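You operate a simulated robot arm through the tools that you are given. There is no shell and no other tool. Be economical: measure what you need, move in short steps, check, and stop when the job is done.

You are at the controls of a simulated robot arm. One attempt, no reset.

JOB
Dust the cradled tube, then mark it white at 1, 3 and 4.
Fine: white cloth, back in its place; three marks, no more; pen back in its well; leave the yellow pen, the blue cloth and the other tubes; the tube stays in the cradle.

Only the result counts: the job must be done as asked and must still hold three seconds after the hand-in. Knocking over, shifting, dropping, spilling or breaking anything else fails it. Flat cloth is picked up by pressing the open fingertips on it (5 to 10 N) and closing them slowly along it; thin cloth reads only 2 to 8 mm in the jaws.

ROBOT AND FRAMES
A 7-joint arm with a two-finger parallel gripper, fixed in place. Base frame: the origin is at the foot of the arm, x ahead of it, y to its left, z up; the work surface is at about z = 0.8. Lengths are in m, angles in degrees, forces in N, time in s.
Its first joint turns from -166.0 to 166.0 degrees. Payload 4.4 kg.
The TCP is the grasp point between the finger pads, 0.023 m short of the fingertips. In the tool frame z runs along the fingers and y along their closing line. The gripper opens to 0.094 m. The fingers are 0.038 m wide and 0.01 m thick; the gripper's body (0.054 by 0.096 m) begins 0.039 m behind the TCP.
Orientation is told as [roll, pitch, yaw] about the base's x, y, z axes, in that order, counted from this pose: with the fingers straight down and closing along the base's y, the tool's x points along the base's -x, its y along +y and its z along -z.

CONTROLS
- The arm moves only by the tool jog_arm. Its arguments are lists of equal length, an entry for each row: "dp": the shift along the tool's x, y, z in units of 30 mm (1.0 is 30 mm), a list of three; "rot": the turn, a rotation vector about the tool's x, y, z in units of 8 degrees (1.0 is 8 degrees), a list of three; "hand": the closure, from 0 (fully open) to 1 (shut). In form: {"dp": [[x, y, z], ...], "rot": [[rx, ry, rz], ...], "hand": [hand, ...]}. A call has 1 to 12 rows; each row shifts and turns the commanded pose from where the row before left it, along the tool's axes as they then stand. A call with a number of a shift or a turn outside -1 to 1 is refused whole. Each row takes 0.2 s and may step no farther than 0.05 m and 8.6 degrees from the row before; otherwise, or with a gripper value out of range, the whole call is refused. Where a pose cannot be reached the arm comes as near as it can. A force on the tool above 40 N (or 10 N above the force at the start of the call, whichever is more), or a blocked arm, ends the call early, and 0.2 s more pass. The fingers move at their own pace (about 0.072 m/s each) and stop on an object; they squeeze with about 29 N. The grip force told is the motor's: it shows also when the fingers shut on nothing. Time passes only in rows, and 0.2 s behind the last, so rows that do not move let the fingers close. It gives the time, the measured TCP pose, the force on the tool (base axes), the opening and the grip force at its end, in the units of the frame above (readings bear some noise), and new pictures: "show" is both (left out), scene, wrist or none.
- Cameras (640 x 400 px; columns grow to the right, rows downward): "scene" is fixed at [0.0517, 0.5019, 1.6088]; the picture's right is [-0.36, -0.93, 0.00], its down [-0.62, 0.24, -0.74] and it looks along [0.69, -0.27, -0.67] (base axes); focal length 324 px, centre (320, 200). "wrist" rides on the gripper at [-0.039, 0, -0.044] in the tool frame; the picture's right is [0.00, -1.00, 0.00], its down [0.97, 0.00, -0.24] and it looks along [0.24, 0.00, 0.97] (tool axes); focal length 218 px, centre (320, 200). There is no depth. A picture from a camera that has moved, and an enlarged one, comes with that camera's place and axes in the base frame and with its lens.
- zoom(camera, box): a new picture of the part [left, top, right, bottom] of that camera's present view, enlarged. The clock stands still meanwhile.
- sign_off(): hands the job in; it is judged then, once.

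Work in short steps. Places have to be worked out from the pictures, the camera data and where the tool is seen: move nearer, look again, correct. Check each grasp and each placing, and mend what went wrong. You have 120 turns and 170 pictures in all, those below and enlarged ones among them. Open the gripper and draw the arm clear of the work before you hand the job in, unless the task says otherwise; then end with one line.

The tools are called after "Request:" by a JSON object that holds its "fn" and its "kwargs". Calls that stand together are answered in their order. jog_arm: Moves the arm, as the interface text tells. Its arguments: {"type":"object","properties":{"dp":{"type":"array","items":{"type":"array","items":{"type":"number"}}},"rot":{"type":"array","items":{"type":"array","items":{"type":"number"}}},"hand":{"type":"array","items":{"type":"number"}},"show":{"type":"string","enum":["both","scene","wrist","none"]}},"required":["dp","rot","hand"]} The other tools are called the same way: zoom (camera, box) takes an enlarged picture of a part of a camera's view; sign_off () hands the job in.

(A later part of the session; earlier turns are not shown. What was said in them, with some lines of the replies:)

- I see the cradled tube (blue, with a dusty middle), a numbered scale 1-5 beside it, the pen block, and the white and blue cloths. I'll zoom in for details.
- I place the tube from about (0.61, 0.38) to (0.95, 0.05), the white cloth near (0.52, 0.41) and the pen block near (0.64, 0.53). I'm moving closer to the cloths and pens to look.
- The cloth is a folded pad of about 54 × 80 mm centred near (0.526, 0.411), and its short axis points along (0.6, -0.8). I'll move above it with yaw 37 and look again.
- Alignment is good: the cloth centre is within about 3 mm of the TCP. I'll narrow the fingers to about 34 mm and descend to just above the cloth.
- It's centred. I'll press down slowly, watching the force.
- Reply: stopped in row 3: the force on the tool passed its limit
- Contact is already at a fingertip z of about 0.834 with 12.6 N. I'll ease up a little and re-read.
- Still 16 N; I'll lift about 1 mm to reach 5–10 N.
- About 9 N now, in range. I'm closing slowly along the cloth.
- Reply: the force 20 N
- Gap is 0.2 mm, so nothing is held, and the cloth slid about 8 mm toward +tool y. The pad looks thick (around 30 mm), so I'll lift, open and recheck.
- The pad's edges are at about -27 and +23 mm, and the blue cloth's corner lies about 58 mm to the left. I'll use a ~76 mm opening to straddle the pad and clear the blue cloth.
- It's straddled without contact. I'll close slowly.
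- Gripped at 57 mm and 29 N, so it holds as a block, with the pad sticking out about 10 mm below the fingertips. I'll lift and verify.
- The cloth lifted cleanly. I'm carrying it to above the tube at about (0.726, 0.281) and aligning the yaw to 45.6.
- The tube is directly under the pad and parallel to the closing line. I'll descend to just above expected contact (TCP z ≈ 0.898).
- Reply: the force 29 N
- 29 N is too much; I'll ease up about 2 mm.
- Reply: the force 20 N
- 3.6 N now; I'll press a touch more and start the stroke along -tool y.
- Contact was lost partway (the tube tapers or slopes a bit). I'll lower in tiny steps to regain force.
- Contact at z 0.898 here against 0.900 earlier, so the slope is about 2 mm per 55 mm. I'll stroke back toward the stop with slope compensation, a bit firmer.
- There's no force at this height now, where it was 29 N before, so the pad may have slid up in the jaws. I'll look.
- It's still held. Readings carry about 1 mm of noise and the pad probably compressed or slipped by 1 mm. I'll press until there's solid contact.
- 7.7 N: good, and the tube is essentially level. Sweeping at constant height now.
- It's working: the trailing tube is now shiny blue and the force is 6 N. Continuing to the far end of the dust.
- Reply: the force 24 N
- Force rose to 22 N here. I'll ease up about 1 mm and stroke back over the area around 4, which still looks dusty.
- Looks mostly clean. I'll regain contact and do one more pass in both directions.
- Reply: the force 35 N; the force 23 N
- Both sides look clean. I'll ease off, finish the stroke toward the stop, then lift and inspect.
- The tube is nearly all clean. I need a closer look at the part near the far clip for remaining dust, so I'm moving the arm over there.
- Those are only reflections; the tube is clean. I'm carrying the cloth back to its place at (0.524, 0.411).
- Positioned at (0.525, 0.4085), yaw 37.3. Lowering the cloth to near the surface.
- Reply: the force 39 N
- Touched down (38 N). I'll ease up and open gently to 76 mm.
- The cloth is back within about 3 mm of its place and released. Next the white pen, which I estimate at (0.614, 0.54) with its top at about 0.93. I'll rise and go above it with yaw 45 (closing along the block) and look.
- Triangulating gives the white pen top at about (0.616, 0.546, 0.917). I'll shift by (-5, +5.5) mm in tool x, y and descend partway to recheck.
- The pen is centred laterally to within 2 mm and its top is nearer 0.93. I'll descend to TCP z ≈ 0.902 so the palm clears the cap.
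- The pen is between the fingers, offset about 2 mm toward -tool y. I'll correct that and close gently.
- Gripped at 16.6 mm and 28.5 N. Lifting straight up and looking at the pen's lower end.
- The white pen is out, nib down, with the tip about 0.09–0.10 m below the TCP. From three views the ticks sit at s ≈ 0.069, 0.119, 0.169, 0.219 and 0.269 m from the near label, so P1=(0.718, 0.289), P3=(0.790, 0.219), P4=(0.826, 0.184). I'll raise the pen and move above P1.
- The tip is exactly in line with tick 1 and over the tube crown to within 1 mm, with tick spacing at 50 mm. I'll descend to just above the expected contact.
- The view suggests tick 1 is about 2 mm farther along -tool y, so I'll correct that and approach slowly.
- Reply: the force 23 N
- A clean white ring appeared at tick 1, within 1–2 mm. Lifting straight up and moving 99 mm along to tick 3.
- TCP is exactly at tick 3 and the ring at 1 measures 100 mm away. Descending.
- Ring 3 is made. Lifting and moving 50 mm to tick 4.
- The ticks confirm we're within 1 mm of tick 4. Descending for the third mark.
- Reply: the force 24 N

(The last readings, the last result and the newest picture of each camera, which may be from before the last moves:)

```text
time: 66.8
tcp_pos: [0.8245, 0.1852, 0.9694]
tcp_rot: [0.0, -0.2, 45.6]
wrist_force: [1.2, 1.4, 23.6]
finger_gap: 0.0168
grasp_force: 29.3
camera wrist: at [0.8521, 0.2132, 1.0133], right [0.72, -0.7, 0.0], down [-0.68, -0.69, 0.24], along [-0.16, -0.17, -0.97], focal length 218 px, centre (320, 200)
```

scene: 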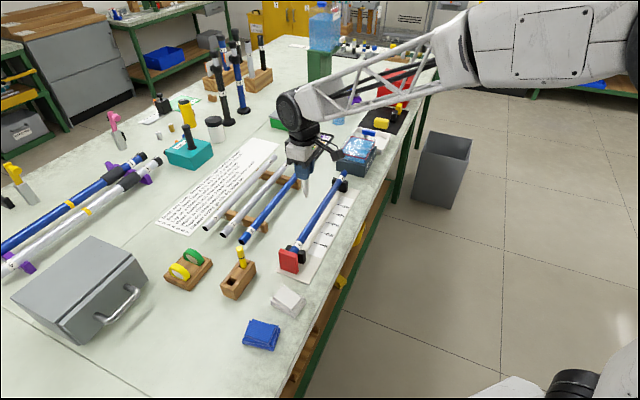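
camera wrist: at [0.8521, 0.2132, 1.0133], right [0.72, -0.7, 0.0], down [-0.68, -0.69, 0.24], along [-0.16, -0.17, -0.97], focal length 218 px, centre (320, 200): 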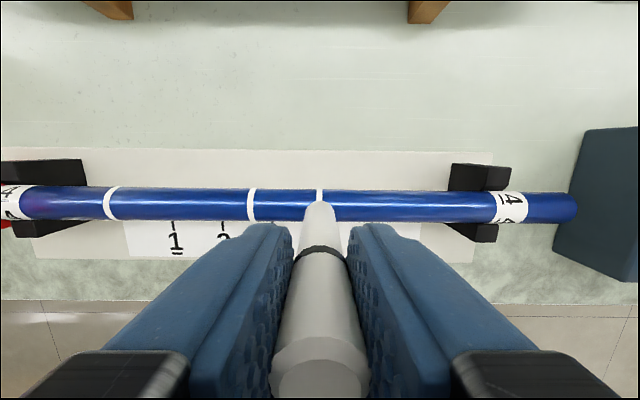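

All three rings are on. I'm lifting well clear and retracing the commanded path back over the well.

Request:
{"fn": "jog_arm", "kwargs": {"dp": [[0, 0, -0.5], [0, 0, -0.9], [0, 0, -0.9], [0, 0, -0.9], [0, 0, -0.8], [0, 0.84, 0], [0, 0.84, 0], [0, 0.839, 0], [0, 0.839, 0], [0, 0.839, 0], [0, 0.839, 0], [0, 0, 0]], "rot": [[0, 0, 0], [0, 0, 0], [0, 0, 0], [0, 0, 0], [0, 0, 0], [0, 0, 0], [0, 0, 0], [0, 0, 0], [0, 0, 0], [0, 0, 0], [0, 0, 0], [0, 0, 0.06]], "hand": [0.95, 0.95, 0.95, 0.95, 0.95, 0.95, 0.95, 0.95, 0.95, 0.95, 0.95, 0.95], "show": "wrist"}}

Request:
{"fn": "zoom", "kwargs": {"camera": "wrist", "box": [230, 130, 590, 240]}}

Request:
{"fn": "jog_arm", "kwargs": {"dp": [[-0.408, 0.931, 0], [-0.408, 0.931, 0], [-0.408, 0.931, 0], [-0.408, 0.931, 0], [-0.408, 0.931, 0], [-0.408, 0.931, 0], [-0.408, 0.931, 0], [-0.408, 0.931, 0], [-0.408, 0.931, 0], [0, 0, 0]], "rot": [[0, 0, 0], [0, 0, 0], [0, 0, 0], [0, 0, 0], [0, 0, 0], [0, 0, 0], [0, 0, 0], [0, 0, 0], [0, 0, 0], [0, 0, 0]], "hand": [0.95, 0.95, 0.95, 0.95, 0.95, 0.95, 0.95, 0.95, 0.95, 0.95]}}

Request:
{"fn": "zoom", "kwargs": {"camera": "wrist", "box": [240, 140, 420, 260]}}

```text
time: 69.4
tcp_pos: [0.7164, 0.2914, 1.0911]
tcp_rot: [0.0, -0.2, 45.1]
wrist_force: [-0.3, -0.6, -0.3]
finger_gap: 0.0166
grasp_force: 28.7
camera wrist: at [0.7441, 0.3187, 1.1344], right [0.71, -0.7, 0.0], down [-0.68, -0.69, 0.24], along [-0.17, -0.17, -0.97], focal length 218 px, centre (320, 200)
```

wrist: 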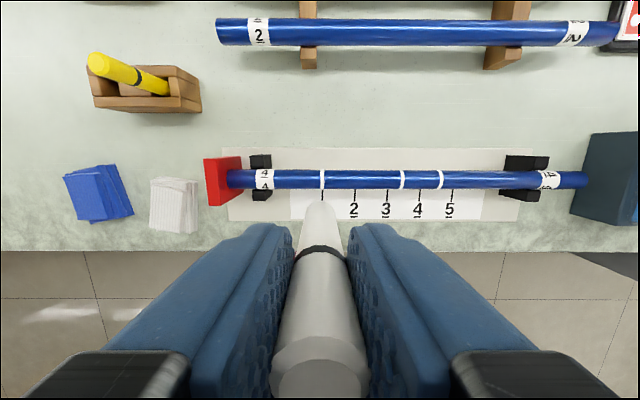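

```text
1.78 times, centred on (410, 185) of wrist
camera zoom: at [0.7441, 0.3187, 1.1344], right [0.71, -0.7, 0.0], down [-0.68, -0.69, 0.24], along [-0.17, -0.17, -0.97], focal length 388 px, centre (160, 227)
```

zoom: 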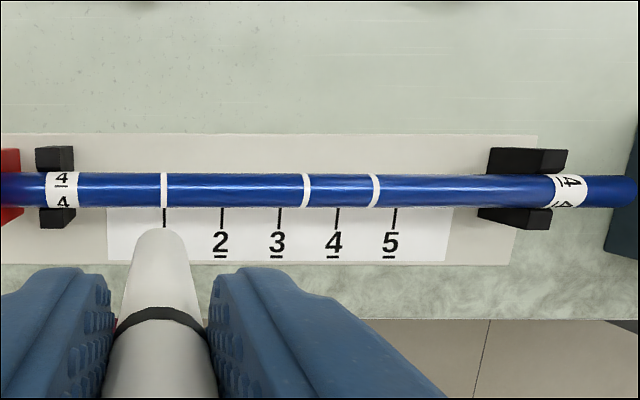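

```text
time: 71.6
tcp_pos: [0.6152, 0.546, 1.0895]
tcp_rot: [-0.1, -0.2, 45.2]
wrist_force: [-0.4, 1.0, 0.1]
finger_gap: 0.0164
grasp_force: 28.9
camera wrist: at [0.6421, 0.5736, 1.1331], right [0.71, -0.7, 0.0], down [-0.68, -0.69, 0.24], along [-0.17, -0.17, -0.97], focal length 218 px, centre (320, 200)
```

scene: 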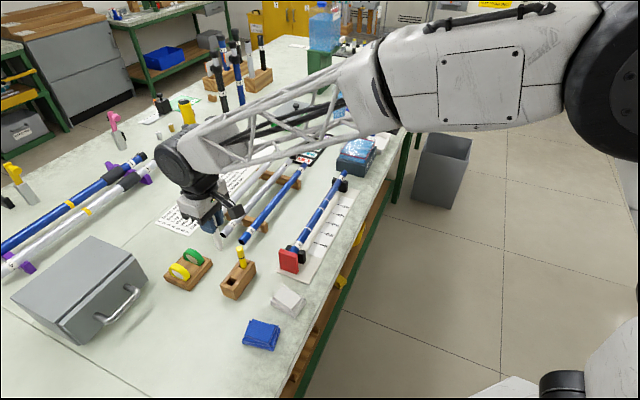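
wrist: 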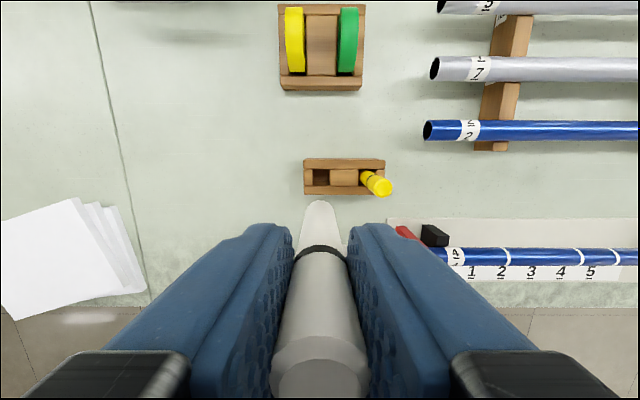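

```text
3.33 times, centred on (330, 200) of wrist
camera zoom: at [0.6421, 0.5736, 1.1331], right [0.71, -0.7, 0.0], down [-0.68, -0.69, 0.24], along [-0.17, -0.17, -0.97], focal length 728 px, centre (287, 200)
```

zoom: 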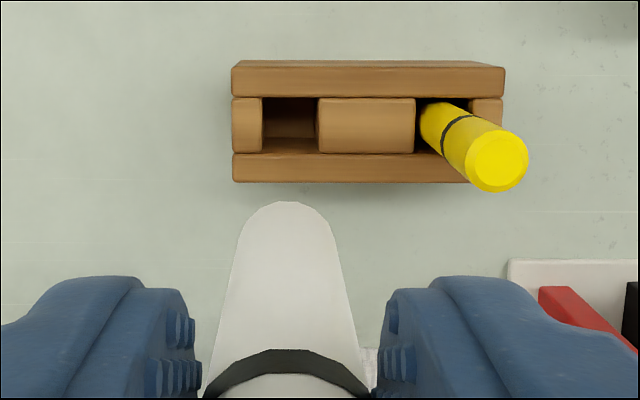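

Marks measure 100.4 mm and 148.9 mm from the first, as intended. The well is under the pen within about 2 mm, so I'll descend most of the way and look again.

Request:
{"fn": "jog_arm", "kwargs": {"dp": [[0, 0, 0.9], [0, 0, 0.9], [0, 0, 0.8], [0, 0, 0.6], [0, 0, 0.6], [0, 0, 0]], "rot": [[0, 0, 0], [0, 0, 0], [0, 0, 0], [0, 0, 0], [0, 0, 0], [0, 0, 0]], "hand": [0.95, 0.95, 0.95, 0.95, 0.95, 0.95], "show": "wrist"}}

Request:
{"fn": "zoom", "kwargs": {"camera": "wrist", "box": [240, 140, 420, 260]}}

Request:
{"fn": "zoom", "kwargs": {"camera": "scene", "box": [210, 230, 270, 305]}}

```text
time: 73.0
tcp_pos: [0.6166, 0.544, 0.9759]
tcp_rot: [0.0, -0.3, 45.2]
wrist_force: [-0.2, 0.5, -1.2]
finger_gap: 0.0164
grasp_force: 29.0
camera wrist: at [0.6436, 0.5724, 1.0206], right [0.71, -0.7, 0.0], down [-0.69, -0.69, 0.24], along [-0.17, -0.17, -0.97], focal length 218 px, centre (320, 200)
```

wrist: 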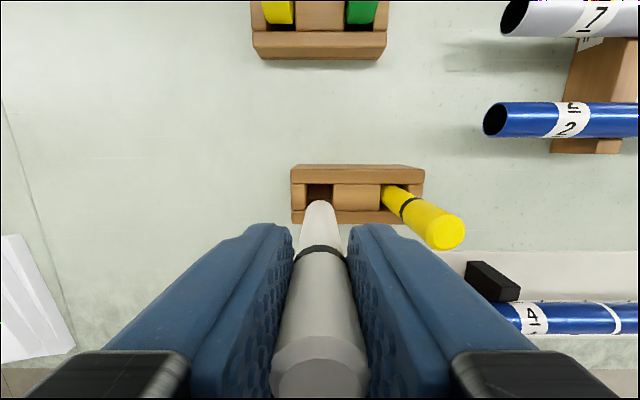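

```text
3.33 times, centred on (330, 200) of wrist
camera zoom: at [0.6436, 0.5724, 1.0206], right [0.71, -0.7, 0.0], down [-0.69, -0.69, 0.24], along [-0.17, -0.17, -0.97], focal length 728 px, centre (287, 200)
```

zoom: 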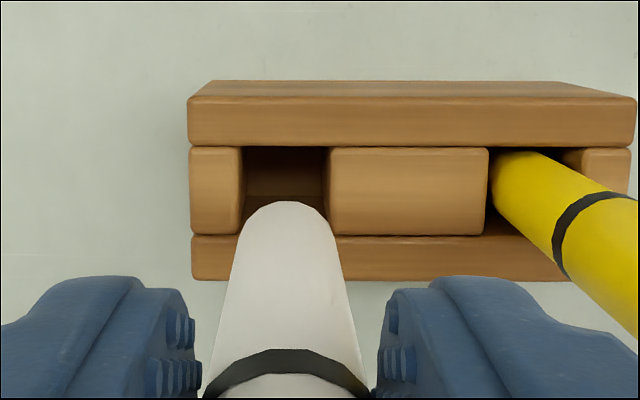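

```text
5.33 times, centred on (240, 268) of scene
camera zoom: at [0.0517, 0.5019, 1.6088], right [-0.36, -0.93, 0.0], down [-0.62, 0.24, -0.74], along [0.69, -0.27, -0.67], focal length 1728 px, centre (747, -160)
```

zoom: 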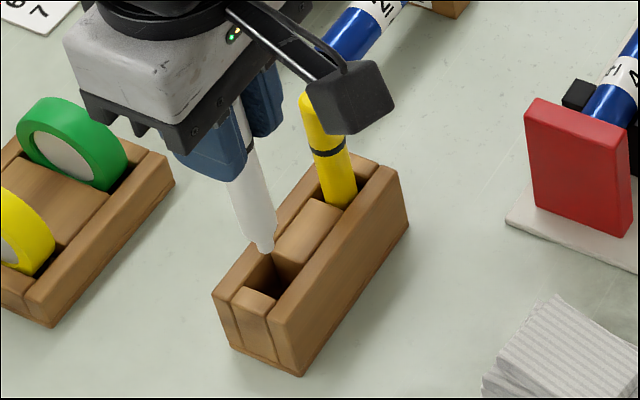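

Well centre and pen tip line up laterally, and the fore-aft fit is within tolerance. I'll insert slowly, watching the force.

Request:
{"fn": "jog_arm", "kwargs": {"dp": [[0, 0, 0.4], [0, 0, 0.3], [0, 0, 0.2], [0, 0, 0.2], [0, 0, 0]], "rot": [[0, 0, 0], [0, 0, 0], [0, 0, 0], [0, 0, 0], [0, 0, 0]], "hand": [0.95, 0.95, 0.95, 0.95, 0.95], "show": "wrist"}}

Request:
{"fn": "zoom", "kwargs": {"camera": "scene", "box": [210, 230, 270, 305]}}

```text
time: 74.2
tcp_pos: [0.6138, 0.5452, 0.9418]
tcp_rot: [0.0, -0.1, 45.2]
wrist_force: [0.0, 0.1, -0.5]
finger_gap: 0.0165
grasp_force: 28.9
camera wrist: at [0.6426, 0.5726, 0.9863], right [0.71, -0.7, 0.0], down [-0.68, -0.69, 0.24], along [-0.17, -0.17, -0.97], focal length 218 px, centre (320, 200)
```

wrist: 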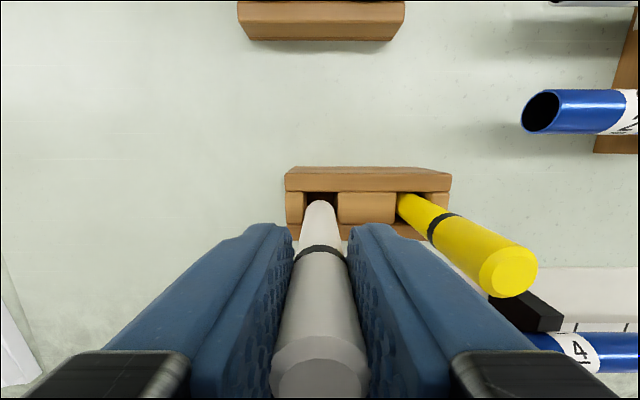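

```text
5.33 times, centred on (240, 268) of scene
camera zoom: at [0.0517, 0.5019, 1.6088], right [-0.36, -0.93, 0.0], down [-0.62, 0.24, -0.74], along [0.69, -0.27, -0.67], focal length 1728 px, centre (747, -160)
```

zoom: 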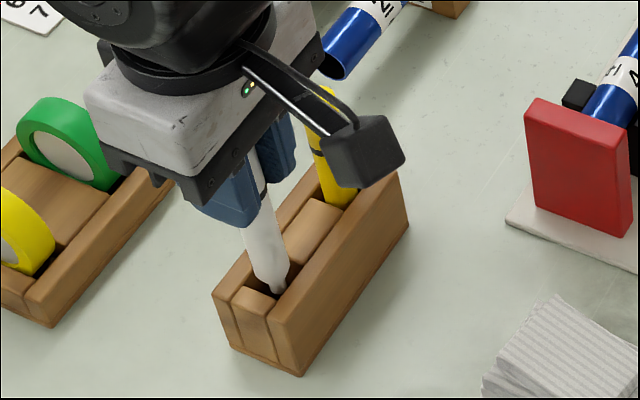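

The tip is entering the well with no force. Continuing slowly.

Request:
{"fn": "jog_arm", "kwargs": {"dp": [[0, 0, 0.15], [0, 0, 0.15], [0, 0, 0.1], [0, 0, 0]], "rot": [[0, 0, 0], [0, 0, 0], [0, 0, 0], [0, 0, 0]], "hand": [0.95, 0.95, 0.95, 0.95], "show": "wrist"}}

Request:
{"fn": "zoom", "kwargs": {"camera": "scene", "box": [210, 230, 270, 305]}}

```text
time: 75.2
tcp_pos: [0.6161, 0.5445, 0.9314]
tcp_rot: [0.0, -0.2, 45.2]
wrist_force: [0.8, -0.7, -0.8]
finger_gap: 0.0166
grasp_force: 29.0
camera wrist: at [0.6434, 0.5722, 0.9752], right [0.71, -0.7, 0.0], down [-0.68, -0.69, 0.24], along [-0.17, -0.17, -0.97], focal length 218 px, centre (320, 200)
```

wrist: 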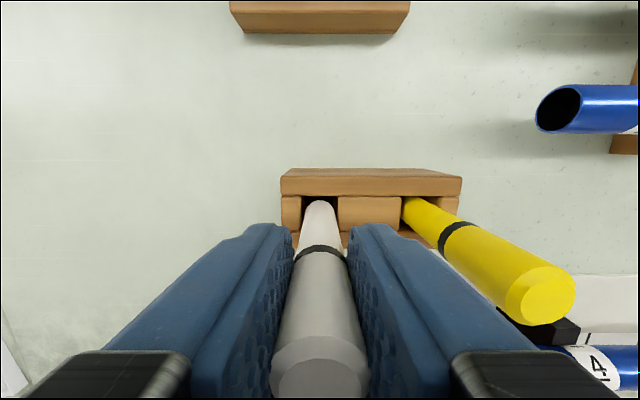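

```text
5.33 times, centred on (240, 268) of scene
camera zoom: at [0.0517, 0.5019, 1.6088], right [-0.36, -0.93, 0.0], down [-0.62, 0.24, -0.74], along [0.69, -0.27, -0.67], focal length 1728 px, centre (747, -160)
```

zoom: 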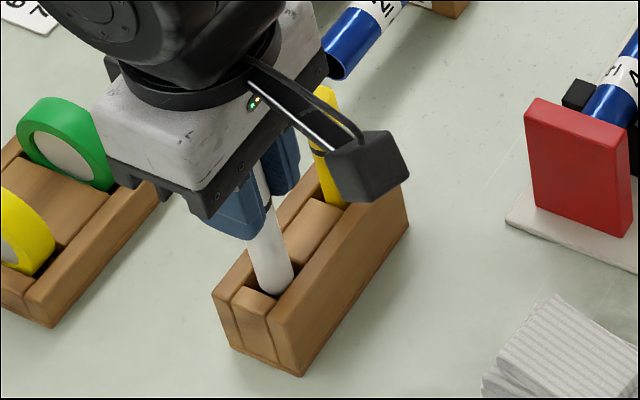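

It's in the well. About 27 mm remain to the original depth, so I'll lower it most of the way.

Request:
{"fn": "jog_arm", "kwargs": {"dp": [[0, 0, 0.25], [0, 0, 0.25], [0, 0, 0.2], [0, 0, 0.1], [0, 0, 0]], "rot": [[0, 0, 0], [0, 0, 0], [0, 0, 0], [0, 0, 0], [0, 0, 0]], "hand": [0.95, 0.95, 0.95, 0.95, 0.95], "show": "none"}}

Request:
{"fn": "jog_arm", "kwargs": {"dp": [[0, 0, 0.05], [0, 0, 0.03], [0, 0, 0]], "rot": [[0, 0, 0], [0, 0, 0], [0, 0, 0]], "hand": [0.95, 0.95, 0.95], "show": "wrist"}}

```text
time: 76.4
tcp_pos: [0.6158, 0.5462, 0.9095]
tcp_rot: [0.0, -0.2, 45.2]
wrist_force: [1.3, -0.4, 24.6]
finger_gap: 0.0166
grasp_force: 29.2
```

```text
time: 77.2
tcp_pos: [0.6157, 0.5458, 0.9045]
tcp_rot: [-0.1, -0.1, 45.2]
wrist_force: [0.9, -0.4, 24.5]
finger_gap: 0.0165
grasp_force: 28.8
camera wrist: at [0.6435, 0.5737, 0.9485], right [0.71, -0.7, 0.0], down [-0.69, -0.69, 0.24], along [-0.17, -0.17, -0.97], focal length 218 px, centre (320, 200)
```

wrist: 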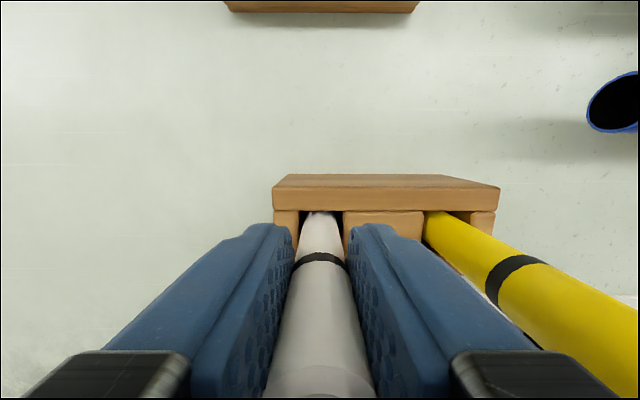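

The pen is on the well floor (24 N, height matches pickup). I'll ease up 1 mm, open to about 50 mm and rise straight up.

Request:
{"fn": "jog_arm", "kwargs": {"dp": [[0, 0, -0.04], [0, 0, 0], [0, 0, 0], [0, 0, 0], [0, 0, -0.3], [0, 0, -0.8], [0, 0, -1], [0, 0, -1], [0, 0, -1], [0, 0, -1]], "rot": [[0, 0, 0], [0, 0, 0], [0, 0, 0], [0, 0, 0], [0, 0, 0], [0, 0, 0], [0, 0, 0], [0, 0, 0], [0, 0, 0], [0, 0, 0]], "hand": [0.95, 0.75, 0.6, 0.45, 0.45, 0.45, 0.45, 0.45, 0.45, 0.45]}}

Request:
{"fn": "zoom", "kwargs": {"camera": "scene", "box": [200, 170, 360, 350]}}

Request:
{"fn": "zoom", "kwargs": {"camera": "wrist", "box": [250, 130, 430, 350]}}

```text
time: 79.4
tcp_pos: [0.6138, 0.5457, 1.0594]
tcp_rot: [-0.1, -0.2, 45.2]
wrist_force: [0.1, 0.1, -0.8]
finger_gap: 0.0518
grasp_force: 0.1
camera wrist: at [0.6425, 0.5731, 1.1035], right [0.71, -0.7, 0.0], down [-0.68, -0.69, 0.24], along [-0.17, -0.17, -0.97], focal length 218 px, centre (320, 200)
```

scene: 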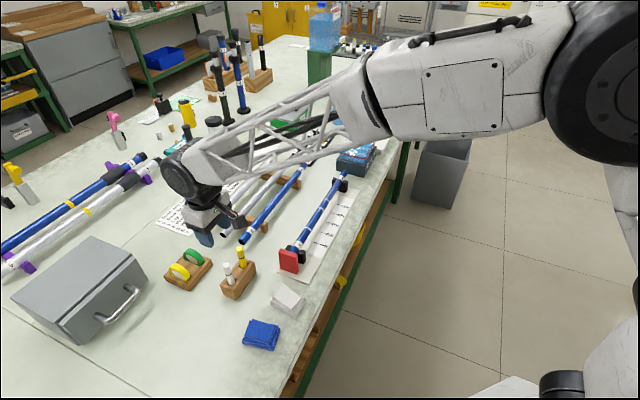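
wrist: 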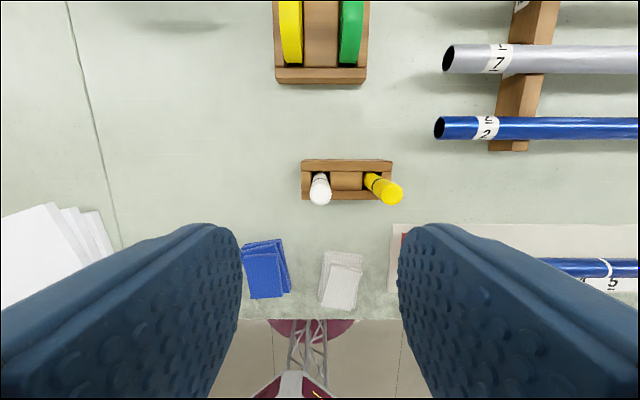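

```text
2.22 times, centred on (280, 260) of scene
camera zoom: at [0.0517, 0.5019, 1.6088], right [-0.36, -0.93, 0.0], down [-0.62, 0.24, -0.74], along [0.69, -0.27, -0.67], focal length 720 px, centre (409, 67)
```

zoom: 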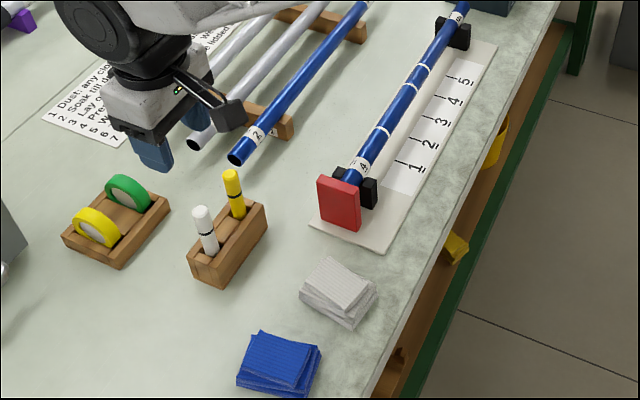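

```text
1.82 times, centred on (340, 240) of wrist
camera zoom: at [0.6425, 0.5731, 1.1035], right [0.71, -0.7, 0.0], down [-0.68, -0.69, 0.24], along [-0.17, -0.17, -0.97], focal length 397 px, centre (284, 127)
```

zoom: 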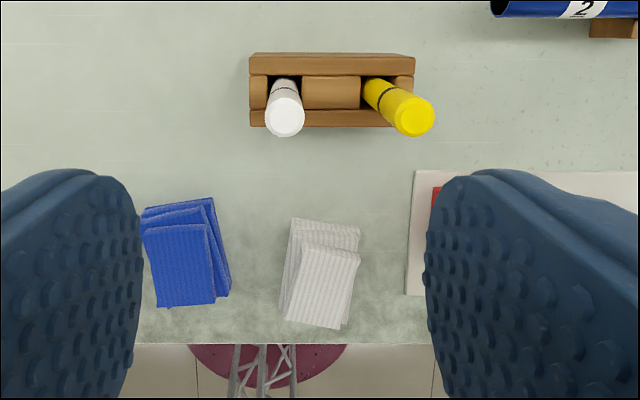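

The pen is standing in its well and everything looks in place. I'll open fully, draw up clear and take a last look.

Request:
{"fn": "jog_arm", "kwargs": {"dp": [[0, 0, -1], [0, 0, -1], [0, 0, -1], [0, 0, -1], [0.3, -1, 0], [0.3, -1, 0], [0.3, -1, 0], [0.3, -1, 0], [0, 0, 0]], "rot": [[0, 0, 0], [0, 0, 0], [0, 0, 0], [0, 0, 0], [0, 0, 0], [0, 0, 0], [0, 0, 0], [0, 0, 0], [0, 0, 0]], "hand": [0.45, 0.3, 0, 0, 0, 0, 0, 0, 0]}}

Request:
{"fn": "zoom", "kwargs": {"camera": "wrist", "box": [260, 130, 620, 310]}}

Request:
{"fn": "zoom", "kwargs": {"camera": "scene", "box": [220, 160, 380, 350]}}

```text
time: 81.4
tcp_pos: [0.6774, 0.435, 1.1776]
tcp_rot: [-0.1, -0.2, 45.2]
wrist_force: [0.2, -0.2, -0.4]
finger_gap: 0.0942
grasp_force: 0.0
camera wrist: at [0.7056, 0.4621, 1.221], right [0.71, -0.7, 0.0], down [-0.68, -0.69, 0.24], along [-0.17, -0.17, -0.97], focal length 218 px, centre (320, 200)
```

scene: 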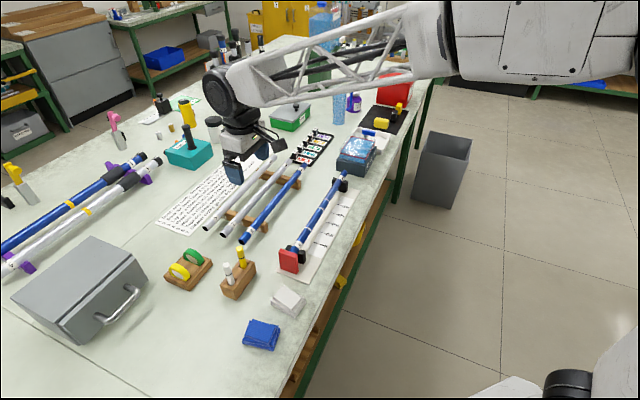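
wrist: 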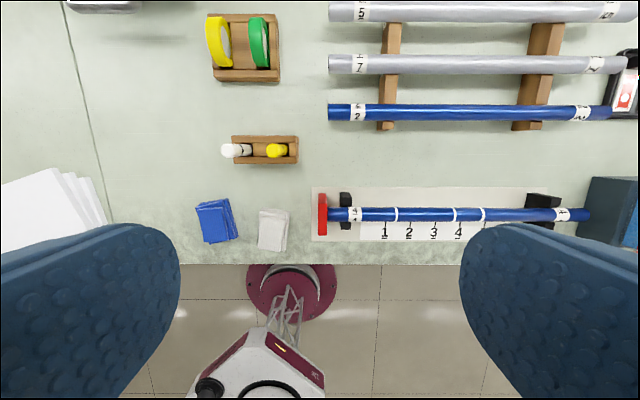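

```text
1.78 times, centred on (440, 220) of wrist
camera zoom: at [0.7056, 0.4621, 1.221], right [0.71, -0.7, 0.0], down [-0.68, -0.69, 0.24], along [-0.17, -0.17, -0.97], focal length 388 px, centre (107, 164)
```

zoom: 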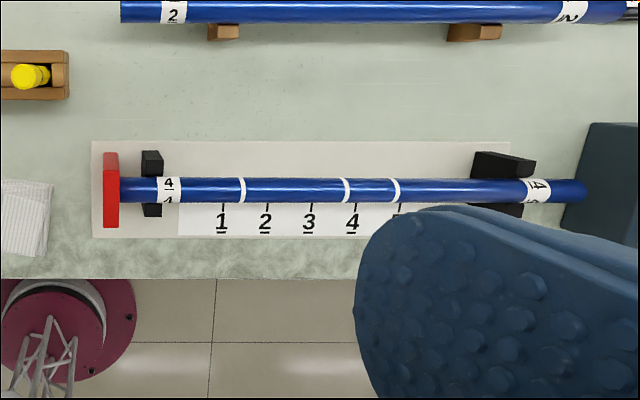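

```text
2.11 times, centred on (300, 255) of scene
camera zoom: at [0.0517, 0.5019, 1.6088], right [-0.36, -0.93, 0.0], down [-0.62, 0.24, -0.74], along [0.69, -0.27, -0.67], focal length 682 px, centre (362, 84)
```

zoom: 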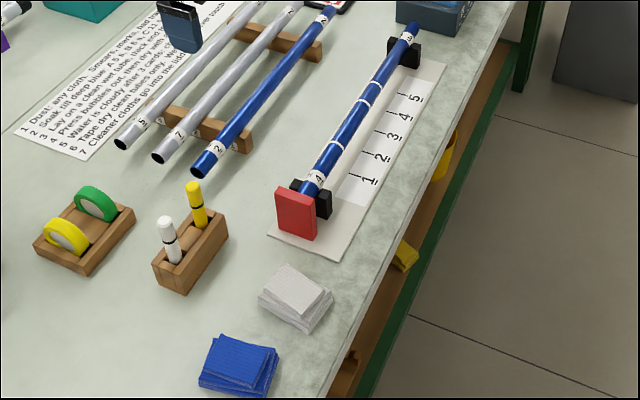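

The tube is clean in its cradle with three white rings at 1, 3 and 4. The cloth and pen are back, nothing else is disturbed, and the arm is clear with the gripper open, so I'm handing in.

Request:
{"fn": "sign_off", "kwargs": {}}

```text
The job is handed in.
```

I dusted the cradled tube with the white cloth and marked it white at 1, 3 and 4. The cloth is back within about 3 mm of where it was, the pen is in its well, and I saw nothing else disturbed; the job is handed in.
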